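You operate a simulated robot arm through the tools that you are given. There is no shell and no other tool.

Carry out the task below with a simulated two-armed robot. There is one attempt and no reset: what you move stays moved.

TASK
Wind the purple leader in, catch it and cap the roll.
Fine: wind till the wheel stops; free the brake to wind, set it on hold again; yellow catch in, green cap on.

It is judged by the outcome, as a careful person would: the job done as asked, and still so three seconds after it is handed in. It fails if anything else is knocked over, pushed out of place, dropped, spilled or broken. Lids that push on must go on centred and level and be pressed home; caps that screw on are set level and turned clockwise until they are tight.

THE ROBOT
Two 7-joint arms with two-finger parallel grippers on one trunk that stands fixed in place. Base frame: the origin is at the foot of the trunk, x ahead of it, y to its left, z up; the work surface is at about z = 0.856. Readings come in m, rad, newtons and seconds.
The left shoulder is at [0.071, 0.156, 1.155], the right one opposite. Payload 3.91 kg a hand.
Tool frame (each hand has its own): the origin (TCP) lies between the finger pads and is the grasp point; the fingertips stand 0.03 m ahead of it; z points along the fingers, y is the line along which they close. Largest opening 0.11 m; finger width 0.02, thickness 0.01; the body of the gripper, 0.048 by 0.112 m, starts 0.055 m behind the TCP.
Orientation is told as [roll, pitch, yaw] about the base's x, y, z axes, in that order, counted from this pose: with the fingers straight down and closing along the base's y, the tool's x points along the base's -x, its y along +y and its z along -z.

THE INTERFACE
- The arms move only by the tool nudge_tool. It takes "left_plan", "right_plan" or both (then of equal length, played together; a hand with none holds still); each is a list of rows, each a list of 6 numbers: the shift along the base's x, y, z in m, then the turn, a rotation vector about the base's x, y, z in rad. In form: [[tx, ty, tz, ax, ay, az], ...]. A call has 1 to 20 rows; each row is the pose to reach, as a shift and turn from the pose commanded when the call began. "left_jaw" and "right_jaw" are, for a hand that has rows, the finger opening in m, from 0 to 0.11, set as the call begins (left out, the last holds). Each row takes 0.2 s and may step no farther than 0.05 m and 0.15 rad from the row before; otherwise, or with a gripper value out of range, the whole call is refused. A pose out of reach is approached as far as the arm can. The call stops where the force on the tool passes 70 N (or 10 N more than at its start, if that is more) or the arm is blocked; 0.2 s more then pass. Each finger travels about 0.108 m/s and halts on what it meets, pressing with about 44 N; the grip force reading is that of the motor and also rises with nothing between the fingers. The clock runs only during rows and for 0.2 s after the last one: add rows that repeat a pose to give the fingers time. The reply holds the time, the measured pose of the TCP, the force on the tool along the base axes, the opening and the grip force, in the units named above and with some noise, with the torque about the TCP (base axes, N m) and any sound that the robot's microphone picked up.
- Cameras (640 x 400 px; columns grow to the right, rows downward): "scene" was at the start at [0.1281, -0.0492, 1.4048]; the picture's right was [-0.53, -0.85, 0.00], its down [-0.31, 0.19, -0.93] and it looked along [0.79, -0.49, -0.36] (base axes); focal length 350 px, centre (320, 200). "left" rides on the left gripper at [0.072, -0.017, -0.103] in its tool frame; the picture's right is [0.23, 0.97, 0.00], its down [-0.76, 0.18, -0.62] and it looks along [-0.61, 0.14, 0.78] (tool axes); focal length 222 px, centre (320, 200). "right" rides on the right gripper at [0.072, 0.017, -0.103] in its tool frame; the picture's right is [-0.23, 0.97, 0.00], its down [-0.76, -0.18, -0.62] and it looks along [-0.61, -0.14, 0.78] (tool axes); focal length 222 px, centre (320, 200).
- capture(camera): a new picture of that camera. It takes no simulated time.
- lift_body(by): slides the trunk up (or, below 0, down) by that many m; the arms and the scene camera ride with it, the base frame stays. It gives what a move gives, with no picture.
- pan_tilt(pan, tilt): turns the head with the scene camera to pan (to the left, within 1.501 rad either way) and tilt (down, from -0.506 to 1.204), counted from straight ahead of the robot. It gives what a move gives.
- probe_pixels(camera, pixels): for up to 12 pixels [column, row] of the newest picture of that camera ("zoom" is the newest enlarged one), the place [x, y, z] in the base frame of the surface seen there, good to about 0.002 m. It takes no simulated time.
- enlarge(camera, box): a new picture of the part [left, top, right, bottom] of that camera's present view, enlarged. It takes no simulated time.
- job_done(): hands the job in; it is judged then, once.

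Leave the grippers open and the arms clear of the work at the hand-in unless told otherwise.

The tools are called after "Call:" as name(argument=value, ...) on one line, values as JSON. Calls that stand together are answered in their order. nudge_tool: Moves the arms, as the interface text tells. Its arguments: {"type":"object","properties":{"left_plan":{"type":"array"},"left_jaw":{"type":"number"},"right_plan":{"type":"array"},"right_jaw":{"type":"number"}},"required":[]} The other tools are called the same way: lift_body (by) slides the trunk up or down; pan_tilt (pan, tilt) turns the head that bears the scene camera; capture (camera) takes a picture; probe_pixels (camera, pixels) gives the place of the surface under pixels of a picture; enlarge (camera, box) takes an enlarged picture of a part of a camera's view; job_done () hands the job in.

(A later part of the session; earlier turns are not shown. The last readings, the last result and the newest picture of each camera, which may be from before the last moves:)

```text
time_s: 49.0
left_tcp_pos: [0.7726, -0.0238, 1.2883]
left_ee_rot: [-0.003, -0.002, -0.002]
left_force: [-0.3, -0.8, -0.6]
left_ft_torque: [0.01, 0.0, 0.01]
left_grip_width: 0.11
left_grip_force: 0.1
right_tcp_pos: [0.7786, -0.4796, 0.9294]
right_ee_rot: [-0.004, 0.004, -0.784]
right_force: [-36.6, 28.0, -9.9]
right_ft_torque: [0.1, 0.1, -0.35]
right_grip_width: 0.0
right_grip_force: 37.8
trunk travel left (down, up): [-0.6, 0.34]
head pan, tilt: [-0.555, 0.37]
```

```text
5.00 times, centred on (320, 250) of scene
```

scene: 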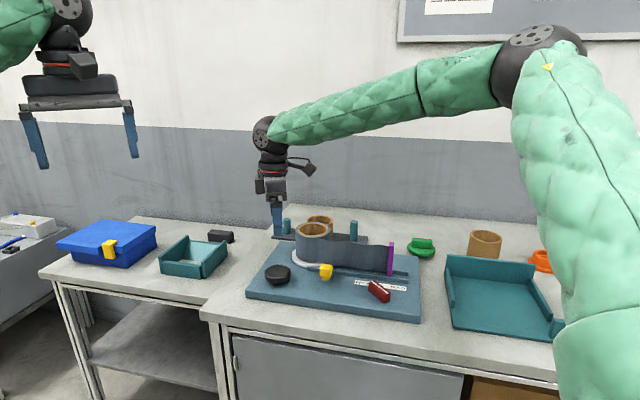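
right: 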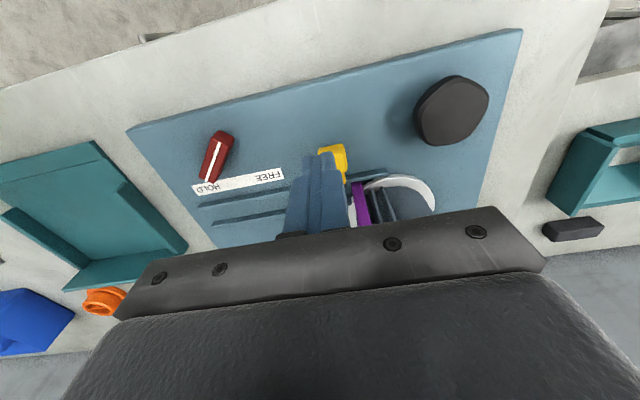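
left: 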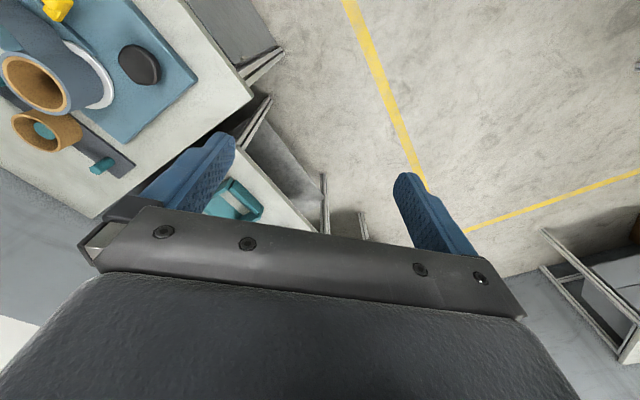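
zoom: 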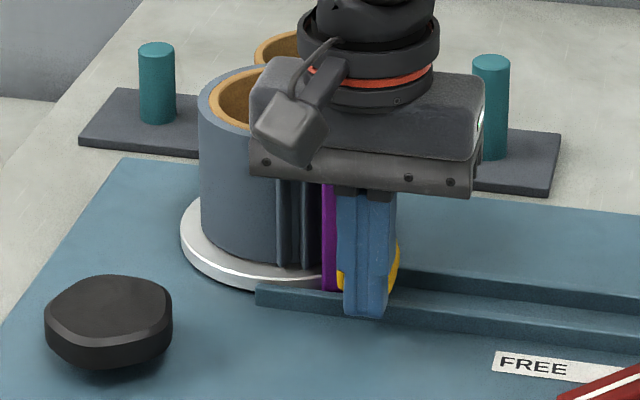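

The force rose to about 46 N against the push, so the catch is at its stop. I'll back off and look at it.

Call:
nudge_tool(right_plan=[[-0.005, 0.005, 0, 0, 0, 0], [-0.02, 0.02, 0, 0, 0, 0], [-0.04, 0.04, 0.02, 0, 0, 0], [-0.06, 0.06, 0.06, 0, 0, 0], [-0.08, 0.08, 0.1, 0, 0, 0]])

Call:
enlarge(camera="scene", box=[280, 210, 360, 290])

Call:
probe_pixels(camera="zoom", pixels=[[350, 245], [370, 245], [385, 250], [335, 150], [325, 230], [350, 280], [370, 275], [345, 220], [380, 225]])

Call:
capture(camera="right")

```text
time_s: 50.2
left_tcp_pos: [0.7734, -0.0251, 1.2889]
left_ee_rot: [-0.002, 0.0, -0.001]
left_force: [0.2, 0.7, 0.3]
left_ft_torque: [0.0, -0.03, 0.0]
left_grip_width: 0.11
left_grip_force: 0.1
right_tcp_pos: [0.7019, -0.4012, 1.0308]
right_ee_rot: [-0.003, -0.003, -0.783]
right_force: [-0.9, -0.1, 0.0]
right_ft_torque: [0.01, -0.03, 0.01]
right_grip_width: 0.0
right_grip_force: 37.5
trunk travel left (down, up): [-0.6, 0.34]
head pan, tilt: [-0.555, 0.37]
```

```text
5.00 times, centred on (320, 250) of scene
```

zoom: 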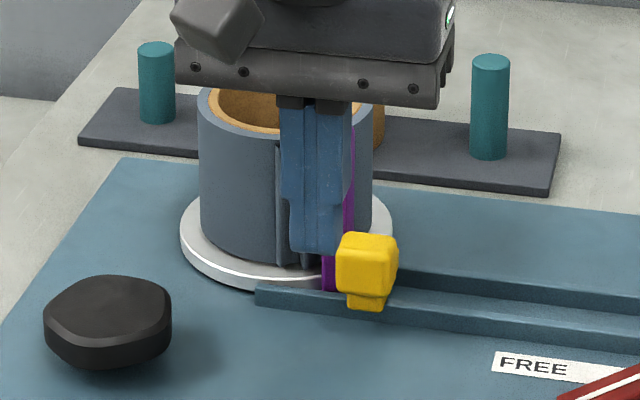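

```text
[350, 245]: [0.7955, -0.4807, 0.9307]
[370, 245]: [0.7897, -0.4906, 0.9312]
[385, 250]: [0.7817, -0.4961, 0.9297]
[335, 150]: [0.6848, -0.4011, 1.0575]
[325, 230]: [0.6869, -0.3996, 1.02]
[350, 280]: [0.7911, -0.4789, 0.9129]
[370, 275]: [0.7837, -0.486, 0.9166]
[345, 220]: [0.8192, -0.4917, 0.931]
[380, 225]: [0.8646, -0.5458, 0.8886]
```

```text
taken
```

right: 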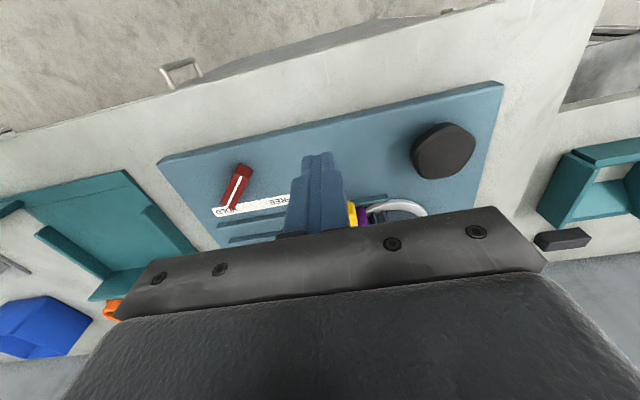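

The catch head moved in by about 46 mm and now overlaps the leader's track, so it's in. Next is the green cap. It lies about 0.96 m from the right shoulder, so the tool will have to tilt outward. I'll check what's near it, including the tray wall and board edge.

Call:
capture(camera="scene")

Call:
probe_pixels(camera="scene", pixels=[[447, 257], [450, 275], [455, 300], [449, 258], [535, 265], [485, 235], [420, 243], [421, 252], [420, 258], [412, 240], [432, 242], [545, 252]])

Call:
enlarge(camera="scene", box=[380, 220, 480, 320])

```text
taken
```

scene: 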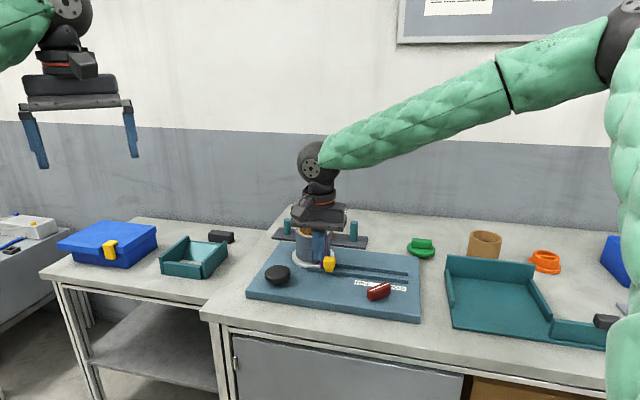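

```text
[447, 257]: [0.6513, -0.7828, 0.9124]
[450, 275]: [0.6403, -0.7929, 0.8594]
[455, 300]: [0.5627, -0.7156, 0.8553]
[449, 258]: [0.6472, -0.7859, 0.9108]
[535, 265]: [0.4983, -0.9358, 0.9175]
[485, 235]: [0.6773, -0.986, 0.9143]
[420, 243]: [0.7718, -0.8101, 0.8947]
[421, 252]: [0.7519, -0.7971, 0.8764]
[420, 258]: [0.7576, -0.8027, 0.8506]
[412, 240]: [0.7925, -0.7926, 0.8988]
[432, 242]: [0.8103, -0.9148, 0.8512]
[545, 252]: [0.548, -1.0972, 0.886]
```

```text
4.00 times, centred on (430, 270) of scene
```

zoom: 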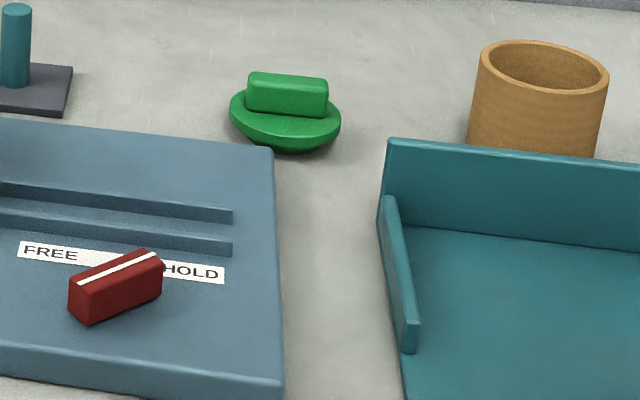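

The tray corner near (0.651,-0.783) is 0.912 high, off to the side, and the board corner is at (0.737,-0.767). Keeping yaw ≈ -45°, the closing line lies along the cap's handle. I'll move over the board towards the cap and tilt the tool 35° outward.

Call:
nudge_tool(right_plan=[[0, -0.04, 0.03, 0, 0, 0], [0, -0.085, 0.05, 0, 0, 0], [0, -0.13, 0.05, 0, 0, 0], [0, -0.175, 0.05, 0, 0, 0], [0, -0.215, 0.05, -0.0707, -0.0707, 0], [0, -0.25, 0.05, -0.155, -0.155, 0], [0, -0.28, 0.05, -0.24, -0.24, 0], [0, -0.305, 0.05, -0.325, -0.325, 0], [0, -0.325, 0.05, -0.41, -0.41, 0], [0, -0.334, 0.04, -0.431, -0.431, 0]], right_jaw=0.09)

Call:
capture(camera="right")

Call:
capture(camera="scene")

```text
time_s: 52.4
left_tcp_pos: [0.7764, -0.0278, 1.2878]
left_ee_rot: [-0.001, 0.001, 0.0]
left_force: [0.0, 0.7, 0.1]
left_ft_torque: [0.01, -0.01, -0.03]
left_grip_width: 0.1099
left_grip_force: 0.1
right_tcp_pos: [0.7011, -0.7356, 1.0691]
right_ee_rot: [-0.002, -0.608, -0.784]
right_force: [-0.1, 0.2, 0.7]
right_ft_torque: [-0.01, 0.01, -0.02]
right_grip_width: 0.0903
right_grip_force: 0.1
trunk travel left (down, up): [-0.6, 0.34]
head pan, tilt: [-0.555, 0.37]
```

```text
taken
```

right: 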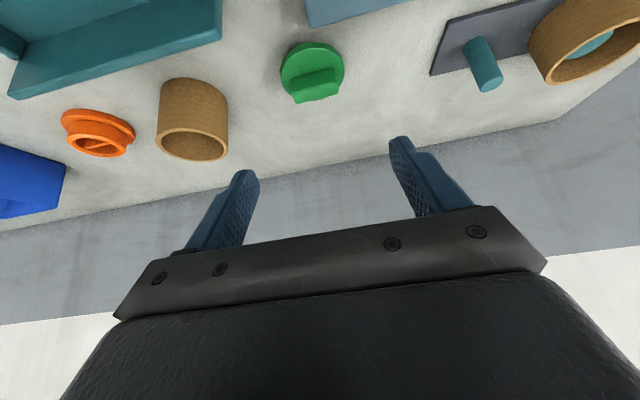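

```text
taken
```

scene: 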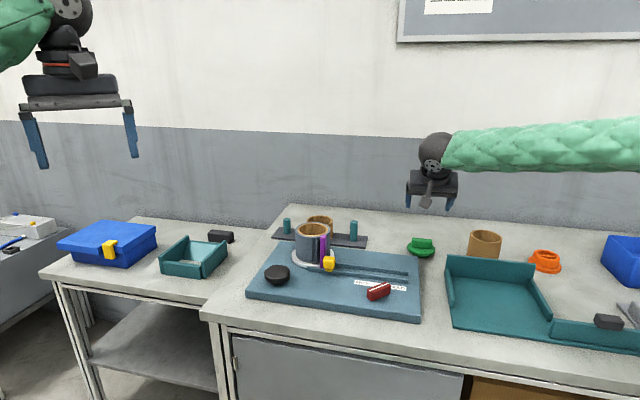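

The tilt works: rpy reads (0, -0.61, -0.78). The cap is at (313,72) in the right picture. I'll measure its handle and flange from here, and look at the finished part of the fixture too.

Call:
enlarge(camera="right", box=[264, 30, 364, 115])

Call:
probe_pixels(camera="right", pixels=[[292, 83], [337, 77], [291, 90], [338, 84], [314, 80], [315, 88], [283, 65], [343, 62], [308, 45], [335, 50], [287, 55], [315, 60]])

Call:
enlarge(camera="scene", box=[280, 205, 380, 285])

```text
4.71 times, centred on (314, 72) of right
```

zoom: 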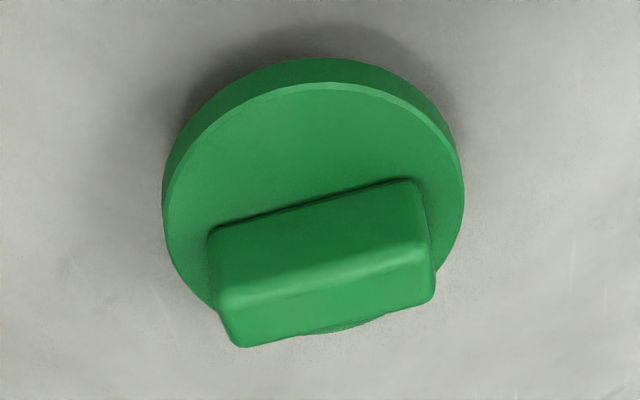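

```text
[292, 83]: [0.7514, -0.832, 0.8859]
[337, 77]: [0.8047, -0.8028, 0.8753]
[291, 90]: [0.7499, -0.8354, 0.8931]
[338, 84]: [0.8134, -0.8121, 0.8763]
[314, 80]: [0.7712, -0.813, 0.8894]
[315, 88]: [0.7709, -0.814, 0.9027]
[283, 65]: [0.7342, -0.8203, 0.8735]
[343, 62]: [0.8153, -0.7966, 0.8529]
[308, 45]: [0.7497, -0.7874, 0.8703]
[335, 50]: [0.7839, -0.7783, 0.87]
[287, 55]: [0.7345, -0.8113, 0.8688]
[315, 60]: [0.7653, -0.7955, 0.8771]
```

```text
5.00 times, centred on (330, 245) of scene
```

zoom: 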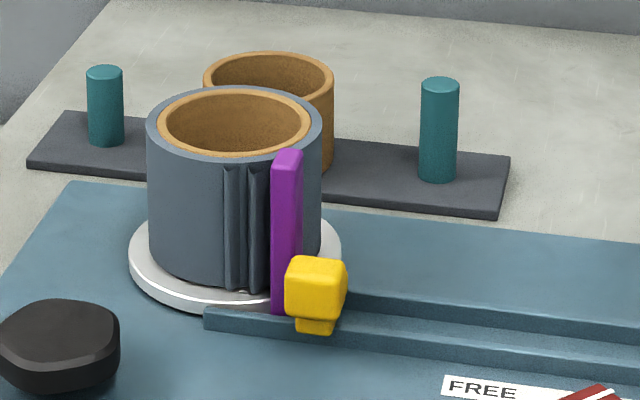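

Call:
enlarge(camera="right", box=[264, 30, 364, 115])

Call:
probe_pixels(camera="zoom", pixels=[[215, 240], [410, 188], [225, 290], [425, 240], [240, 335], [430, 290], [320, 220], [325, 270], [335, 310], [300, 90], [175, 190], [455, 160]])

Call:
probe_pixels(camera="zoom", pixels=[[240, 130], [400, 110], [180, 240], [458, 220], [300, 150], [220, 180], [420, 150], [200, 285], [448, 240], [255, 110]])

```text
4.71 times, centred on (314, 72) of right
```

zoom: 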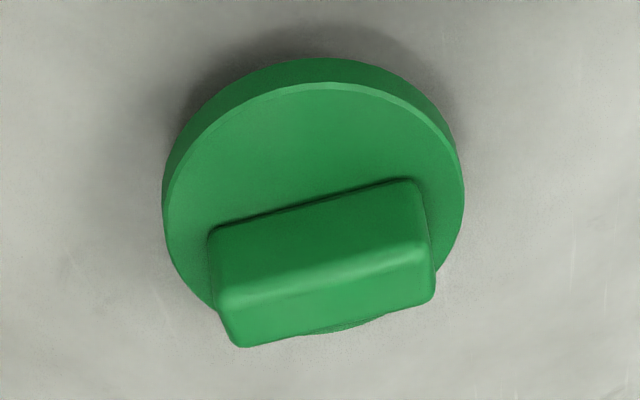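

```text
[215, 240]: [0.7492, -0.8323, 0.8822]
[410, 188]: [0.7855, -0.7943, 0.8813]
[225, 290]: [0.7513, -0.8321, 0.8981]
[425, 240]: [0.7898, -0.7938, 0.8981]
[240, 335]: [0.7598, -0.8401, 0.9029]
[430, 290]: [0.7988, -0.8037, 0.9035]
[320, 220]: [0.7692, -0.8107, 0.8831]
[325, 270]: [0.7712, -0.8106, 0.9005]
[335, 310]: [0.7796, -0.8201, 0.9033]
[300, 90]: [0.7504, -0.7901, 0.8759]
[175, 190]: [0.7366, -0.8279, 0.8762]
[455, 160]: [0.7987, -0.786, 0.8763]
```

```text
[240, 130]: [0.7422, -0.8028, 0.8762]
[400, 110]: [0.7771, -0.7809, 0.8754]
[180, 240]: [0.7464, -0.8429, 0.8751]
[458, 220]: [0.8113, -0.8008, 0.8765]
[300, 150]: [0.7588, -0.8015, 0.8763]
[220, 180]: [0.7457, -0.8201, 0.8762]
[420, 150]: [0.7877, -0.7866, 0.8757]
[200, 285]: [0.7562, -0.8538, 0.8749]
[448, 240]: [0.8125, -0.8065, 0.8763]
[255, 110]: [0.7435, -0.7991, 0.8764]
```

The cap centre is (0.7745,-0.8175), flange radius 0.039, handle about 53 mm long at 46° with its top at 0.9035. I'll move to just above it: TCP over (0.7655,-0.809), a little inward because of the tilt, with jaws at 0.08.

Call:
nudge_tool(right_plan=[[0.016, -0.018, -0.02, 0, 0, 0.015], [0.032, -0.037, -0.045, 0, 0, 0.015], [0.048, -0.055, -0.075, 0, 0, 0.015], [0.0644, -0.0732, -0.109, 0, 0, 0.015], [0.0644, -0.0732, -0.109, 0, 0, 0.015]], right_jaw=0.085)

Call:
capture(camera="right")

Call:
enlarge(camera="scene", box=[370, 190, 470, 280])

```text
time_s: 53.6
left_tcp_pos: [0.7747, -0.027, 1.2882]
left_ee_rot: [0.001, 0.001, -0.001]
left_force: [-0.2, 1.0, 0.1]
left_ft_torque: [-0.04, -0.02, 0.01]
left_grip_width: 0.1101
left_grip_force: 0.1
right_tcp_pos: [0.7645, -0.8093, 0.9611]
right_ee_rot: [0.0, -0.608, -0.77]
right_force: [0.1, -0.8, 0.6]
right_ft_torque: [-0.01, 0.02, 0.0]
right_grip_width: 0.085
right_grip_force: 0.0
trunk travel left (down, up): [-0.6, 0.34]
head pan, tilt: [-0.555, 0.37]
```

```text
taken
```

right: 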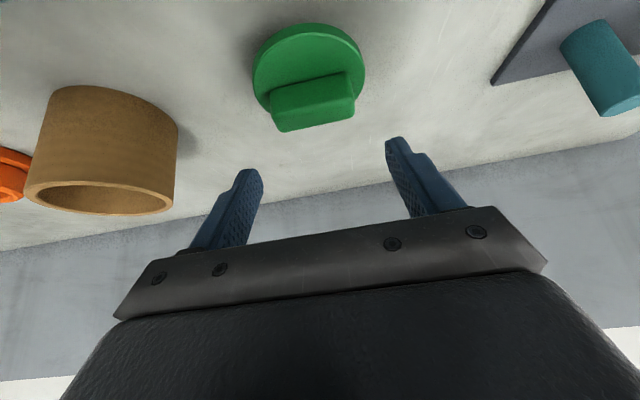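

```text
4.44 times, centred on (420, 235) of scene
```

zoom: 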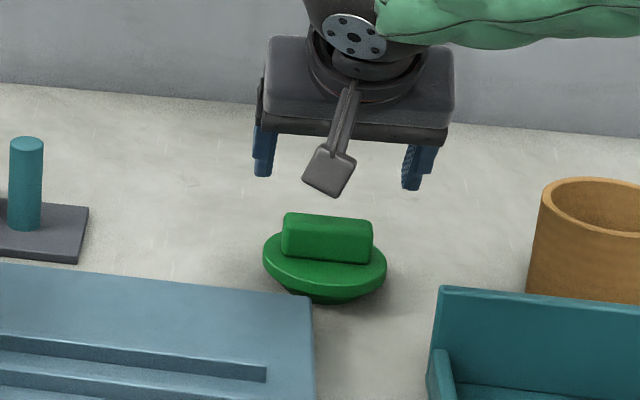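

The reach is fine. The fingers bracket the handle ends. I'll lower 53 mm straight down so the tips stop just above the flange.

Call:
nudge_tool(right_plan=[[0.001, 0.0005, -0.02, 0, 0, 0], [0.001, 0.0005, -0.04, 0, 0, 0], [0.001, 0.0005, -0.05, 0, 0, 0], [0.001, 0.0005, -0.05, 0, 0, 0]], right_jaw=0.085)

Call:
capture(camera="right")

Call:
enlarge(camera="scene", box=[370, 190, 470, 280])

```text
time_s: 54.6
left_tcp_pos: [0.7755, -0.027, 1.2881]
left_ee_rot: [0.0, -0.001, -0.001]
left_force: [0.0, -0.2, 0.8]
left_ft_torque: [0.04, -0.01, 0.05]
left_grip_width: 0.11
left_grip_force: 0.0
right_tcp_pos: [0.7673, -0.8095, 0.9103]
right_ee_rot: [0.0, -0.61, -0.77]
right_force: [0.6, 0.1, 0.2]
right_ft_torque: [0.0, -0.02, 0.01]
right_grip_width: 0.085
right_grip_force: 0.1
trunk travel left (down, up): [-0.6, 0.34]
head pan, tilt: [-0.555, 0.37]
```

```text
taken
```

right: 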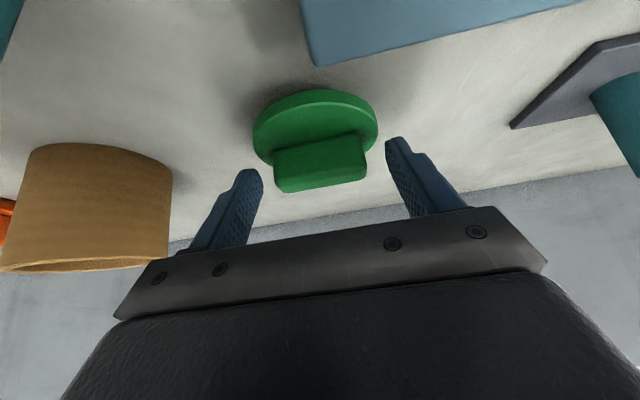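

```text
4.44 times, centred on (420, 235) of scene
```

zoom: 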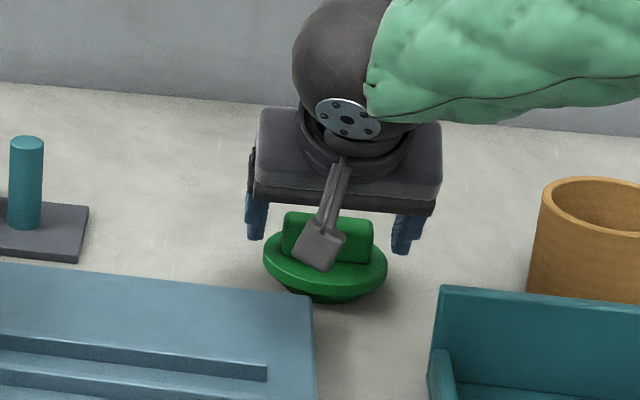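

The handle's middle projects at about (320,165), where the pads will meet. I'll close on the handle ends.

Call:
nudge_tool(right_plan=[[0, 0, -0.001, 0, 0, 0], [0, 0, -0.001, 0, 0, 0], [0, 0, -0.001, 0, 0, 0]], right_jaw=0.03)

Call:
capture(camera="right")

Call:
enlarge(camera="scene", box=[370, 190, 470, 280])

```text
time_s: 55.4
left_tcp_pos: [0.7756, -0.0269, 1.2892]
left_ee_rot: [0.001, 0.0, 0.0]
left_force: [0.0, 0.2, 0.5]
left_ft_torque: [-0.04, 0.01, -0.03]
left_grip_width: 0.1099
left_grip_force: 0.1
right_tcp_pos: [0.768, -0.8097, 0.9104]
right_ee_rot: [0.002, -0.61, -0.769]
right_force: [1.8, -0.2, 3.9]
right_ft_torque: [-0.01, -0.12, 0.0]
right_grip_width: 0.059
right_grip_force: 43.5
trunk travel left (down, up): [-0.6, 0.34]
head pan, tilt: [-0.555, 0.37]
```

```text
taken
```

right: 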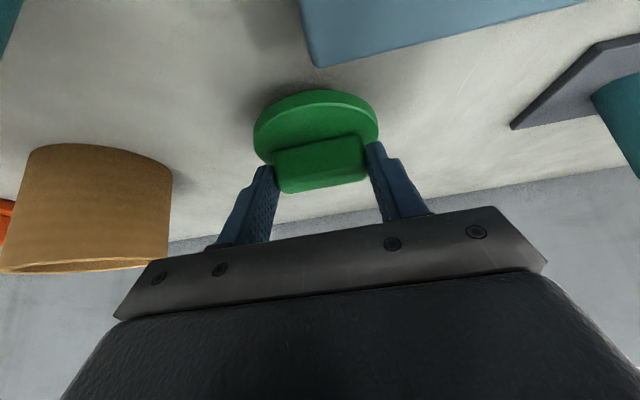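

```text
4.44 times, centred on (420, 235) of scene
```

zoom: 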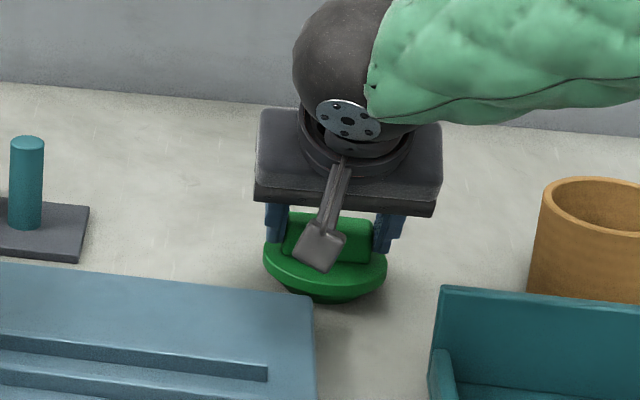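

The handle is held (width 0.059, force 43 N, almost no side load). I'll lift 60 mm slowly and check that the cap hangs level.

Call:
nudge_tool(right_plan=[[0, 0, 0.01, 0, 0, 0], [0, 0, 0.025, 0, 0, 0], [0, 0, 0.045, 0, 0, 0], [0, 0, 0.07, 0, 0, 0], [0, 0, 0.07, 0, 0, 0]])

Call:
capture(camera="right")

Call:
enlarge(camera="scene", box=[370, 170, 470, 260])

```text
time_s: 56.6
left_tcp_pos: [0.7768, -0.0272, 1.2874]
left_ee_rot: [0.002, 0.002, -0.001]
left_force: [0.4, 0.3, 0.4]
left_ft_torque: [0.0, 0.01, 0.01]
left_grip_width: 0.1101
left_grip_force: 0.0
right_tcp_pos: [0.7679, -0.8088, 0.9786]
right_ee_rot: [-0.002, -0.607, -0.77]
right_force: [-0.3, 0.6, -0.2]
right_ft_torque: [0.03, 0.01, 0.0]
right_grip_width: 0.0588
right_grip_force: 44.3
trunk travel left (down, up): [-0.6, 0.34]
head pan, tilt: [-0.555, 0.37]
```

```text
taken
```

right: 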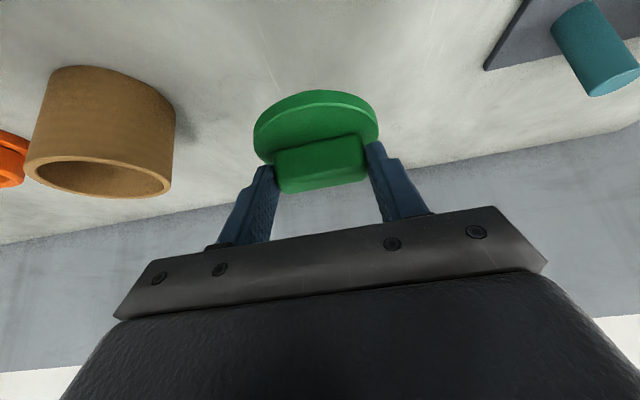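

```text
4.44 times, centred on (420, 215) of scene
```

zoom: 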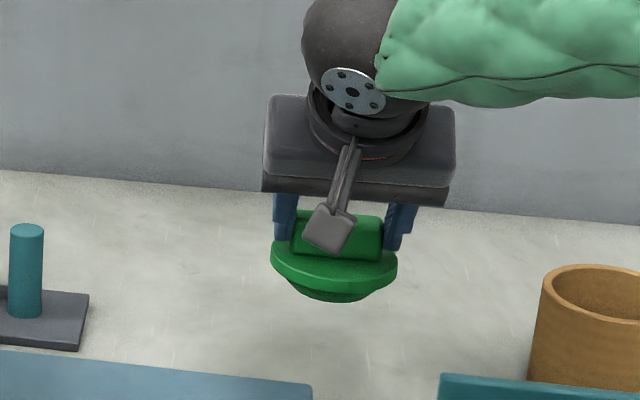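

The cap is off the table and looks level. Now I'll measure the roll's rim and bore precisely from the scene camera, and the held cap's flange from the right camera.

Call:
enlarge(camera="scene", box=[285, 212, 345, 252])

Call:
probe_pixels(camera="zoom", pixels=[[120, 110], [150, 75], [200, 55], [270, 45], [340, 55], [385, 80], [400, 115], [380, 145], [340, 165], [270, 178], [190, 165], [140, 145]])

Call:
probe_pixels(camera="right", pixels=[[315, 98], [285, 102], [345, 98], [262, 120], [370, 112], [290, 125], [345, 118], [315, 115], [275, 150], [370, 135], [320, 170], [258, 140]])

```text
10.00 times, centred on (315, 232) of scene
```

zoom: 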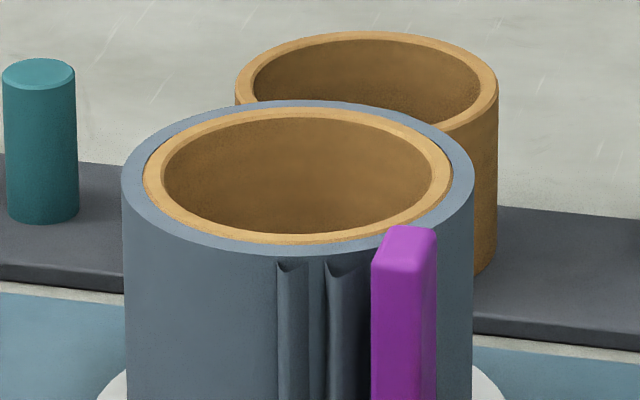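

```text
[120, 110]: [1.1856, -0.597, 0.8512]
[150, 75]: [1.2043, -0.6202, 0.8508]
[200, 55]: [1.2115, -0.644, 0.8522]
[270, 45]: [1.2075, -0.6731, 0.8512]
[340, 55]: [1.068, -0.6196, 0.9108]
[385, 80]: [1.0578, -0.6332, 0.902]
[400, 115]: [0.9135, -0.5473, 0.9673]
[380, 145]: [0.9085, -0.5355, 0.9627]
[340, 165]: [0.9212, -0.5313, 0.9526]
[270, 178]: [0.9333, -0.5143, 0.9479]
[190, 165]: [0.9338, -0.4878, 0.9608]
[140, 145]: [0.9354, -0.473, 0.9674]
```

```text
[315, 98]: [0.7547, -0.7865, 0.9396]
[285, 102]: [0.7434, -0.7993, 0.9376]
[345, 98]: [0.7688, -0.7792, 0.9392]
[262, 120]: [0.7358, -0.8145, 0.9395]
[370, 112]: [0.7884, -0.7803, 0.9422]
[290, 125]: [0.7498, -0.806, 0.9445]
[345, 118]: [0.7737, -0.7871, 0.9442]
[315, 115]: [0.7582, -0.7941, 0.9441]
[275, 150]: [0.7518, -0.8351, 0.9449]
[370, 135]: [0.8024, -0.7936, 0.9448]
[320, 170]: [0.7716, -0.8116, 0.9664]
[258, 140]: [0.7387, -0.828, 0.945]
```

The held cap's flange probes level (z 0.944-0.945 all round). I'll re-probe the roll's top rim at its right places in this view.

Call:
enlarge(camera="scene", box=[285, 212, 345, 252])

Call:
probe_pixels(camera="zoom", pixels=[[153, 180], [170, 148], [205, 125], [250, 114], [300, 111], [350, 116], [400, 133], [438, 165], [440, 190], [370, 228], [300, 238], [220, 225]])

Call:
probe_pixels(camera="zoom", pixels=[[126, 180], [145, 145], [190, 118], [250, 104], [310, 102], [370, 110], [420, 128], [460, 155], [468, 190], [340, 248], [260, 252], [180, 235]])

```text
10.00 times, centred on (315, 232) of scene
```

zoom: 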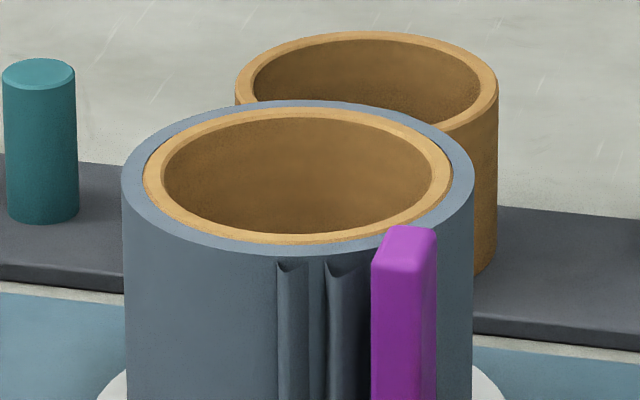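

```text
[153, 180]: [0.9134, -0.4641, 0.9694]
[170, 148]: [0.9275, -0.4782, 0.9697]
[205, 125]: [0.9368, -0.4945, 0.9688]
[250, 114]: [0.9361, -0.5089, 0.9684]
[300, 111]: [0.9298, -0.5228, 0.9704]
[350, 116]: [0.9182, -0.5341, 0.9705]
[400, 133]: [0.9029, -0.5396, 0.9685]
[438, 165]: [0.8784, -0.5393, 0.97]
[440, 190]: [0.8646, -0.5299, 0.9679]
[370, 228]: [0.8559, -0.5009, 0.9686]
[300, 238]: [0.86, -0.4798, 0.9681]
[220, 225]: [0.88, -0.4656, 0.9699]
```

```text
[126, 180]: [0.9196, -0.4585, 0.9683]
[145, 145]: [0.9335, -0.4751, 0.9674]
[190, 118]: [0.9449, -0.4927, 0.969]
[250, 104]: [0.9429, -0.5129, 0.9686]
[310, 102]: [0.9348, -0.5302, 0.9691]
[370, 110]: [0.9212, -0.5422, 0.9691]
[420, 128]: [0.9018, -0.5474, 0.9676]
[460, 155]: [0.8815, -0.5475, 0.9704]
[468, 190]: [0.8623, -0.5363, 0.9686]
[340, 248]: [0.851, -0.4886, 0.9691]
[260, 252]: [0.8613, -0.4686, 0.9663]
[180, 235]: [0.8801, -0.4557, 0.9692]
```

The roll's centre is (0.8957,-0.5014), rim z≈0.969, bore radius about 36 mm. I'll look at the cap's underside plug in the scene view.

Call:
enlarge(camera="scene", box=[400, 205, 450, 245])

Call:
probe_pixels(camera="zoom", pixels=[[225, 240], [300, 280], [360, 285], [420, 270], [320, 310], [370, 310], [260, 275], [450, 240]])

```text
10.00 times, centred on (425, 225) of scene
```

zoom: 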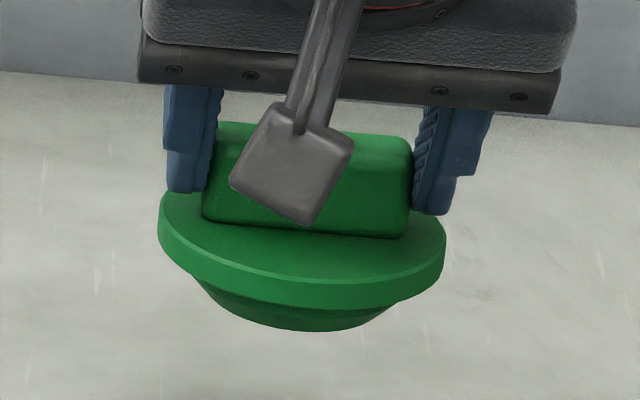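

```text
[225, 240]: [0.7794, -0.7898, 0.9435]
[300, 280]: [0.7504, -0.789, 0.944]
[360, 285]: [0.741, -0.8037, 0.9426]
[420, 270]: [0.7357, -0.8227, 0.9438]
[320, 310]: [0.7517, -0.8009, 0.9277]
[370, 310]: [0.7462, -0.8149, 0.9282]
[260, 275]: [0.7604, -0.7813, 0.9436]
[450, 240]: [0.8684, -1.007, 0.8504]
```

The plug tapers in below the flange, so it will lead itself into the bore. Before carrying it across, I'll check the rack posts' heights near the path.

Call:
capture(camera="scene")

Call:
probe_pixels(camera="scene", pixels=[[353, 223], [353, 235], [287, 221], [330, 219], [325, 240], [329, 262], [365, 240], [312, 222]])

```text
taken
```

scene: 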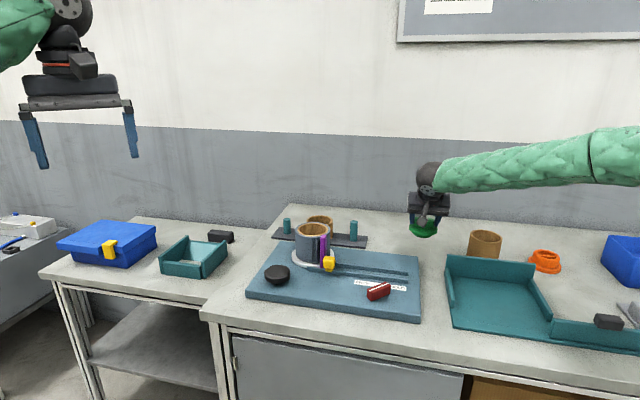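

```text
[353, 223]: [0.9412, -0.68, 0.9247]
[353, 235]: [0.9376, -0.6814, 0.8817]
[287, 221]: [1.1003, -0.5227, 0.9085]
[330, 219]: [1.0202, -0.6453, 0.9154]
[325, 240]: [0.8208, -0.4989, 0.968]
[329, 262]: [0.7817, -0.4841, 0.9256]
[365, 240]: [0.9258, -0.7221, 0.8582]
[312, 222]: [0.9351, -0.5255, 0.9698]
```

The nearest post, at (0.94,-0.68), is only 0.93 high. I'll raise the cap to about 0.10 m higher and carry it over to above the roll, keeping the hand's orientation unchanged.

Call:
nudge_tool(right_plan=[[0, 0, 0.03, 0, 0, 0], [0, 0, 0.065, 0, 0, 0], [0.0, 0.0, 0.095, 0, 0, 0], [0.01, 0.025, 0.105, 0, 0, 0], [0.022, 0.057, 0.105, 0, 0, 0], [0.034, 0.09, 0.105, 0, 0, 0], [0.047, 0.123, 0.105, 0, 0, 0], [0.06, 0.156, 0.105, 0, 0, 0], [0.072, 0.189, 0.105, 0, 0, 0], [0.085, 0.222, 0.105, 0, 0, 0], [0.097, 0.254, 0.105, 0, 0, 0], [0.108, 0.283, 0.105, 0, 0, 0], [0.117, 0.306, 0.105, 0, 0, 0], [0.1212, 0.3161, 0.105, 0, 0, 0], [0.1212, 0.3161, 0.105, 0, 0, 0]])

Call:
capture(camera="right")

Call:
enlarge(camera="scene", box=[265, 170, 385, 270])

```text
time_s: 59.8
left_tcp_pos: [0.7766, -0.0266, 1.288]
left_ee_rot: [-0.001, 0.001, 0.0]
left_force: [0.7, -0.7, -0.5]
left_ft_torque: [0.03, 0.01, 0.0]
left_grip_width: 0.11
left_grip_force: 0.0
right_tcp_pos: [0.8889, -0.4931, 1.0851]
right_ee_rot: [-0.001, -0.608, -0.772]
right_force: [-0.7, 0.3, -1.0]
right_ft_torque: [0.01, 0.05, 0.01]
right_grip_width: 0.0591
right_grip_force: 44.2
trunk travel left (down, up): [-0.6, 0.34]
head pan, tilt: [-0.555, 0.37]
```

```text
taken
```

right: 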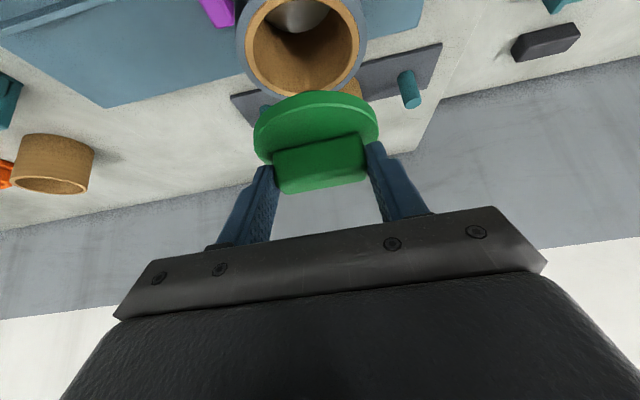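

```text
4.00 times, centred on (325, 220) of scene
```

zoom: 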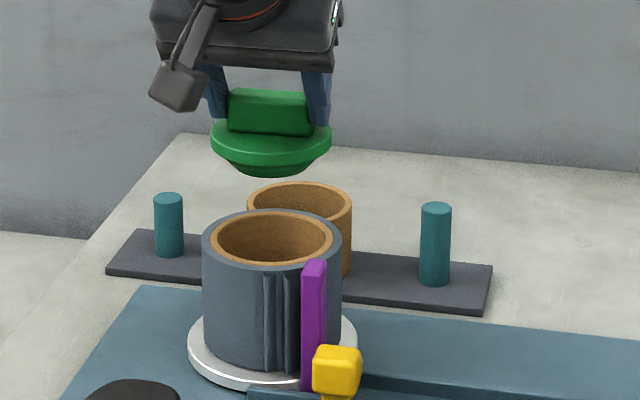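

The cap hovers above the roll. I'll measure both the flange and the roll rim from the scene and right cameras to align their centres.

Call:
enlarge(camera="scene", box=[305, 185, 355, 225])

Call:
probe_pixels(camera="right", pixels=[[255, 135], [262, 118], [280, 103], [300, 97], [320, 94], [345, 97], [362, 104], [374, 116], [377, 125], [290, 120], [340, 112], [315, 115]])

Call:
probe_pixels(camera="right", pixels=[[246, 40], [248, 60], [257, 78], [270, 90], [362, 40], [361, 60], [352, 77], [355, 20], [250, 20], [345, 5], [258, 5], [320, 96]])

```text
10.00 times, centred on (330, 205) of scene
```

zoom: 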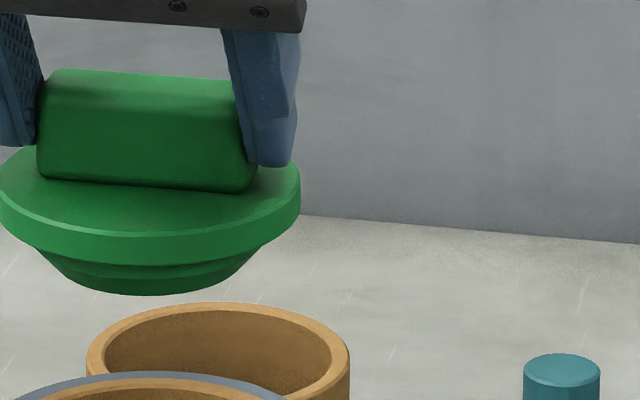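

```text
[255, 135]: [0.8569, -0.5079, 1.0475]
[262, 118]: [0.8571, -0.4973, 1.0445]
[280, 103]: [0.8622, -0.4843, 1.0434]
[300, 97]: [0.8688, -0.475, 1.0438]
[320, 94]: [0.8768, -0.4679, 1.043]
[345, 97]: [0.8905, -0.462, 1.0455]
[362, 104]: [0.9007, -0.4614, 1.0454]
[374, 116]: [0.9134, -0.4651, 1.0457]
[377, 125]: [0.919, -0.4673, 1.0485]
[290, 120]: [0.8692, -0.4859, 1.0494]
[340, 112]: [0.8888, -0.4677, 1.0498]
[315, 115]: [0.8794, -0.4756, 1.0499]
```

```text
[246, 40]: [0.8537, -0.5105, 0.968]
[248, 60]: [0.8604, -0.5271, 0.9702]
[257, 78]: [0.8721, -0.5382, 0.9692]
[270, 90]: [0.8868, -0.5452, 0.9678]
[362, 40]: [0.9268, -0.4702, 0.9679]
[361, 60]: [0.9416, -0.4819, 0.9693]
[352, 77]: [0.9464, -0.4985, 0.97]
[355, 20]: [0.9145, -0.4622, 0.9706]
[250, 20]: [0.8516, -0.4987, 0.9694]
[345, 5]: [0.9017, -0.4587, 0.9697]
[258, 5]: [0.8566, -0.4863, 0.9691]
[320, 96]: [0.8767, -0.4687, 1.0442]
```

The cap's centre is about (0.8965,-0.502). I'll zoom in on the roll from the right camera to pick the bore edge accurately.

Call:
enlarge(camera="right", box=[220, 0, 390, 106])

```text
3.76 times, centred on (305, 53) of right
```

zoom: 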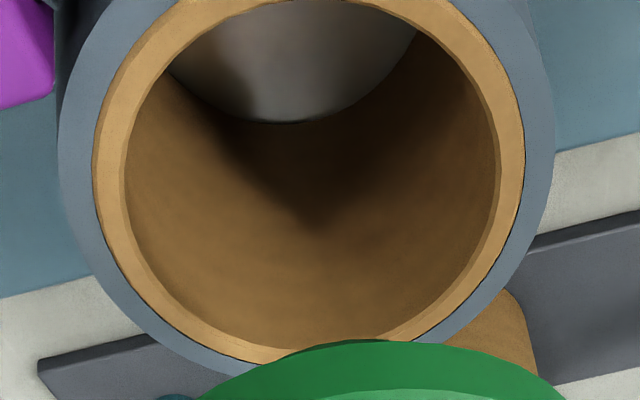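

Call:
probe_pixels(camera="zoom", pixels=[[109, 165], [121, 235], [158, 293], [215, 335], [509, 160], [500, 220], [470, 275], [430, 320], [137, 80], [182, 28], [487, 80], [447, 28]])

```text
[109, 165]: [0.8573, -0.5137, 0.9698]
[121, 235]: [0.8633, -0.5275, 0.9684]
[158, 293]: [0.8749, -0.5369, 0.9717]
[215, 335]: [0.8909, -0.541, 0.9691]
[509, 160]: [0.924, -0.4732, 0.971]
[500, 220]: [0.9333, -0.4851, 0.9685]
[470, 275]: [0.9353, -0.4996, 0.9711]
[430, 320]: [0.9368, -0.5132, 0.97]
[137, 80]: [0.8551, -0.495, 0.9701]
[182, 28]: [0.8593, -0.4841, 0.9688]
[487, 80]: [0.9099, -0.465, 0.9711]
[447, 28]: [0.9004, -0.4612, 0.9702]
```

The roll centre is confirmed at (0.8957,-0.5018), and the cap is within about 1 mm of it. I'll lower 48 mm so the plug stops just above the rim, then check again.

Call:
nudge_tool(right_plan=[[-0.0005, 0.0003, -0.015, 0, 0, 0], [-0.0005, 0.0003, -0.03, 0, 0, 0], [-0.0005, 0.0003, -0.04, 0, 0, 0], [-0.0005, 0.0003, -0.048, 0, 0, 0], [-0.0005, 0.0003, -0.048, 0, 0, 0]])

Call:
enlarge(camera="scene", box=[280, 190, 360, 250])

Call:
capture(camera="right")

```text
time_s: 61.0
left_tcp_pos: [0.7765, -0.0266, 1.2881]
left_ee_rot: [0.001, 0.0, 0.0]
left_force: [-0.4, -0.2, -0.3]
left_ft_torque: [0.01, 0.0, 0.02]
left_grip_width: 0.1101
left_grip_force: 0.0
right_tcp_pos: [0.8876, -0.4934, 1.0373]
right_ee_rot: [-0.003, -0.61, -0.771]
right_force: [0.3, 0.4, -0.3]
right_ft_torque: [0.02, 0.02, -0.01]
right_grip_width: 0.059
right_grip_force: 44.1
trunk travel left (down, up): [-0.6, 0.34]
head pan, tilt: [-0.555, 0.37]
```

```text
6.67 times, centred on (320, 220) of scene
```

zoom: 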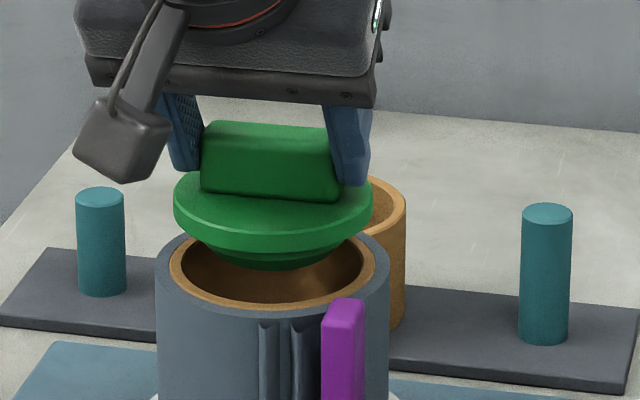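

```text
taken
```

right: 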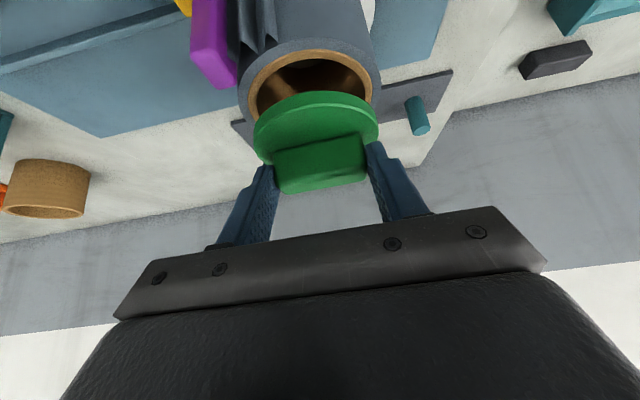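

Both views show the cap centred over the bore: flange centre at column 273, roll centre at 271.5. I'll lower slowly, watching for contact forces.

Call:
nudge_tool(right_plan=[[0, 0, -0.004, 0, 0, 0], [0, 0, -0.008, 0, 0, 0], [0, 0, -0.012, 0, 0, 0], [0, 0, -0.012, 0, 0, 0]])

Call:
enlarge(camera="scene", box=[280, 190, 360, 250])

```text
time_s: 62.0
left_tcp_pos: [0.7759, -0.0269, 1.2881]
left_ee_rot: [-0.001, 0.001, 0.0]
left_force: [0.0, 0.2, 0.0]
left_ft_torque: [-0.01, 0.03, 0.01]
left_grip_width: 0.11
left_grip_force: 0.0
right_tcp_pos: [0.8874, -0.4935, 1.0247]
right_ee_rot: [-0.003, -0.609, -0.769]
right_force: [0.8, -0.7, -0.1]
right_ft_torque: [-0.01, -0.01, 0.02]
right_grip_width: 0.059
right_grip_force: 44.6
trunk travel left (down, up): [-0.6, 0.34]
head pan, tilt: [-0.555, 0.37]
```

```text
6.67 times, centred on (320, 220) of scene
```

zoom: 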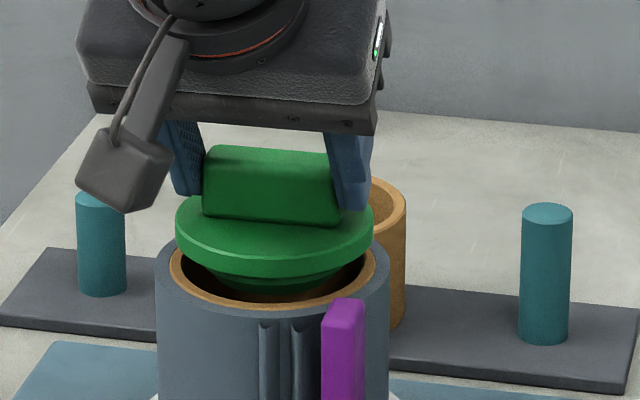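

The plug has entered the bore with no contact force. Continuing down.

Call:
nudge_tool(right_plan=[[0, 0, -0.003, 0, 0, 0], [0, 0, -0.006, 0, 0, 0], [0, 0, -0.008, 0, 0, 0]])

Call:
enlarge(camera="scene", box=[280, 190, 360, 250])

Call:
enlarge(camera="right", box=[220, 40, 410, 200])

```text
time_s: 62.8
left_tcp_pos: [0.7762, -0.0274, 1.2865]
left_ee_rot: [0.0, 0.0, -0.001]
left_force: [0.4, 0.4, -0.1]
left_ft_torque: [-0.01, -0.01, 0.0]
left_grip_width: 0.1102
left_grip_force: 0.0
right_tcp_pos: [0.8877, -0.4911, 1.0152]
right_ee_rot: [-0.002, -0.609, -0.771]
right_force: [0.1, -0.4, -0.8]
right_ft_torque: [0.03, 0.0, 0.0]
right_grip_width: 0.0589
right_grip_force: 43.9
trunk travel left (down, up): [-0.6, 0.34]
head pan, tilt: [-0.555, 0.37]
```

```text
6.67 times, centred on (320, 220) of scene
```

zoom: 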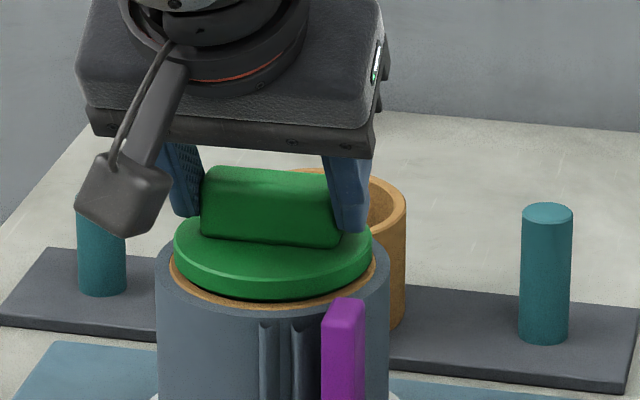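

```text
2.50 times, centred on (315, 120) of right
```

zoom: 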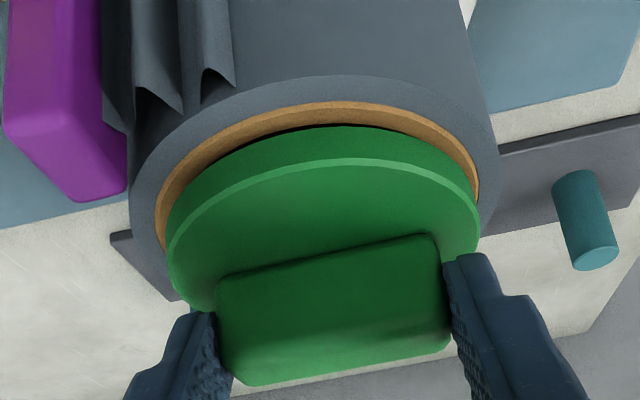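

The flange is 2-3 mm above the rim, evenly all round. Lowering further in small steps until it meets.

Call:
nudge_tool(right_plan=[[0, 0, -0.0015, 0, 0, 0], [0, 0, -0.003, 0, 0, 0], [0, 0, -0.004, 0, 0, 0]])

Call:
enlarge(camera="scene", box=[290, 205, 350, 245])

Call:
enlarge(camera="right", box=[220, 40, 410, 200])

```text
time_s: 63.6
left_tcp_pos: [0.776, -0.0279, 1.287]
left_ee_rot: [0.0, 0.0, 0.002]
left_force: [-1.1, -0.6, 0.2]
left_ft_torque: [0.0, -0.02, -0.01]
left_grip_width: 0.1102
left_grip_force: 0.1
right_tcp_pos: [0.8877, -0.4923, 1.0141]
right_ee_rot: [0.0, -0.611, -0.77]
right_force: [1.1, -2.6, 7.6]
right_ft_torque: [0.11, -0.08, -0.05]
right_grip_width: 0.059
right_grip_force: 43.9
trunk travel left (down, up): [-0.6, 0.34]
head pan, tilt: [-0.555, 0.37]
```

```text
10.00 times, centred on (320, 225) of scene
```

zoom: 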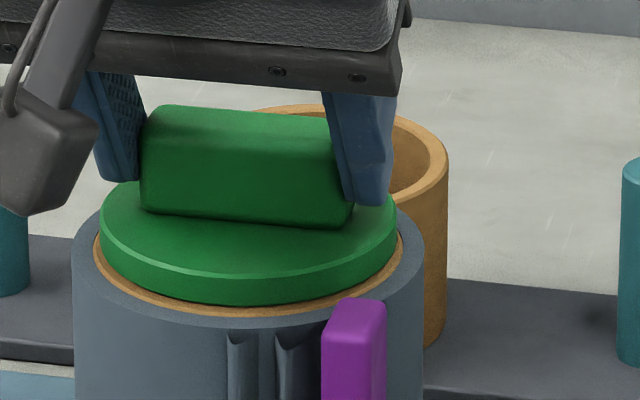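

```text
2.50 times, centred on (315, 120) of right
```

zoom: 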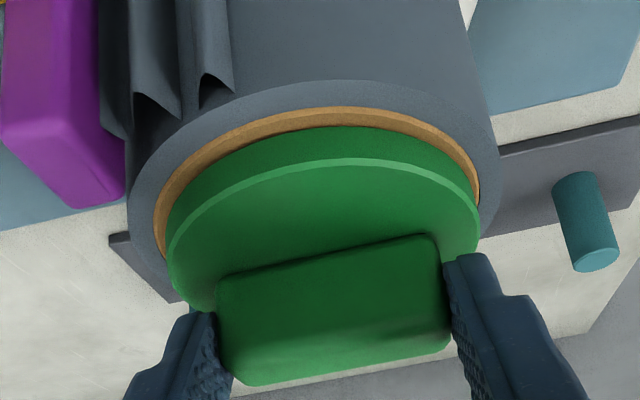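

Contact: +7.6 N. I'll probe the flange and rim heights to see whether it's seated.

Call:
probe_pixels(camera="zoom", pixels=[[200, 240], [260, 200], [320, 180], [400, 200], [440, 220], [230, 210], [320, 110], [300, 115], [420, 100], [190, 270], [465, 240], [320, 145]])

Call:
enlarge(camera="scene", box=[290, 205, 350, 245])

Call:
probe_pixels(camera="zoom", pixels=[[130, 215], [180, 245], [250, 260], [320, 255], [370, 230], [120, 250], [150, 275], [250, 290], [340, 282], [85, 230], [200, 312], [300, 310]])

```text
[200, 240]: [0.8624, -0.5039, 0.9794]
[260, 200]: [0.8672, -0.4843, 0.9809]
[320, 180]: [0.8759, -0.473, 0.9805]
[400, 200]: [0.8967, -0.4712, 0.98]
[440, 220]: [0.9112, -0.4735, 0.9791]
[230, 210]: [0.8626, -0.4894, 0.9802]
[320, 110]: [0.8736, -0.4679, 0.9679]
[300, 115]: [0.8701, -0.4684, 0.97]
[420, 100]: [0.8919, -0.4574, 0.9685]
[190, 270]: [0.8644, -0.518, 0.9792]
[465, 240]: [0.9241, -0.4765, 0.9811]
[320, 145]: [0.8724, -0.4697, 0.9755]
```

```text
10.00 times, centred on (320, 225) of scene
```

zoom: 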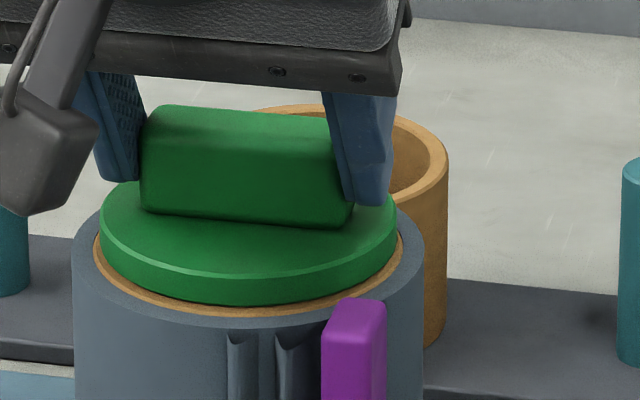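

```text
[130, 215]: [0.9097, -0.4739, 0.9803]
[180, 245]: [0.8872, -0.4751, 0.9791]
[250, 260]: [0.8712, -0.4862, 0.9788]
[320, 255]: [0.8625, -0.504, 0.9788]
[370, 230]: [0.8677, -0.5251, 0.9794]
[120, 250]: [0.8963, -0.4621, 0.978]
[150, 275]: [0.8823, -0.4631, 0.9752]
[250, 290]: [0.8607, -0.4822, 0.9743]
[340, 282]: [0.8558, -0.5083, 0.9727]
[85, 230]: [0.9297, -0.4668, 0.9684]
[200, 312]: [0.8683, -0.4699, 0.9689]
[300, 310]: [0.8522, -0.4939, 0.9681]
```

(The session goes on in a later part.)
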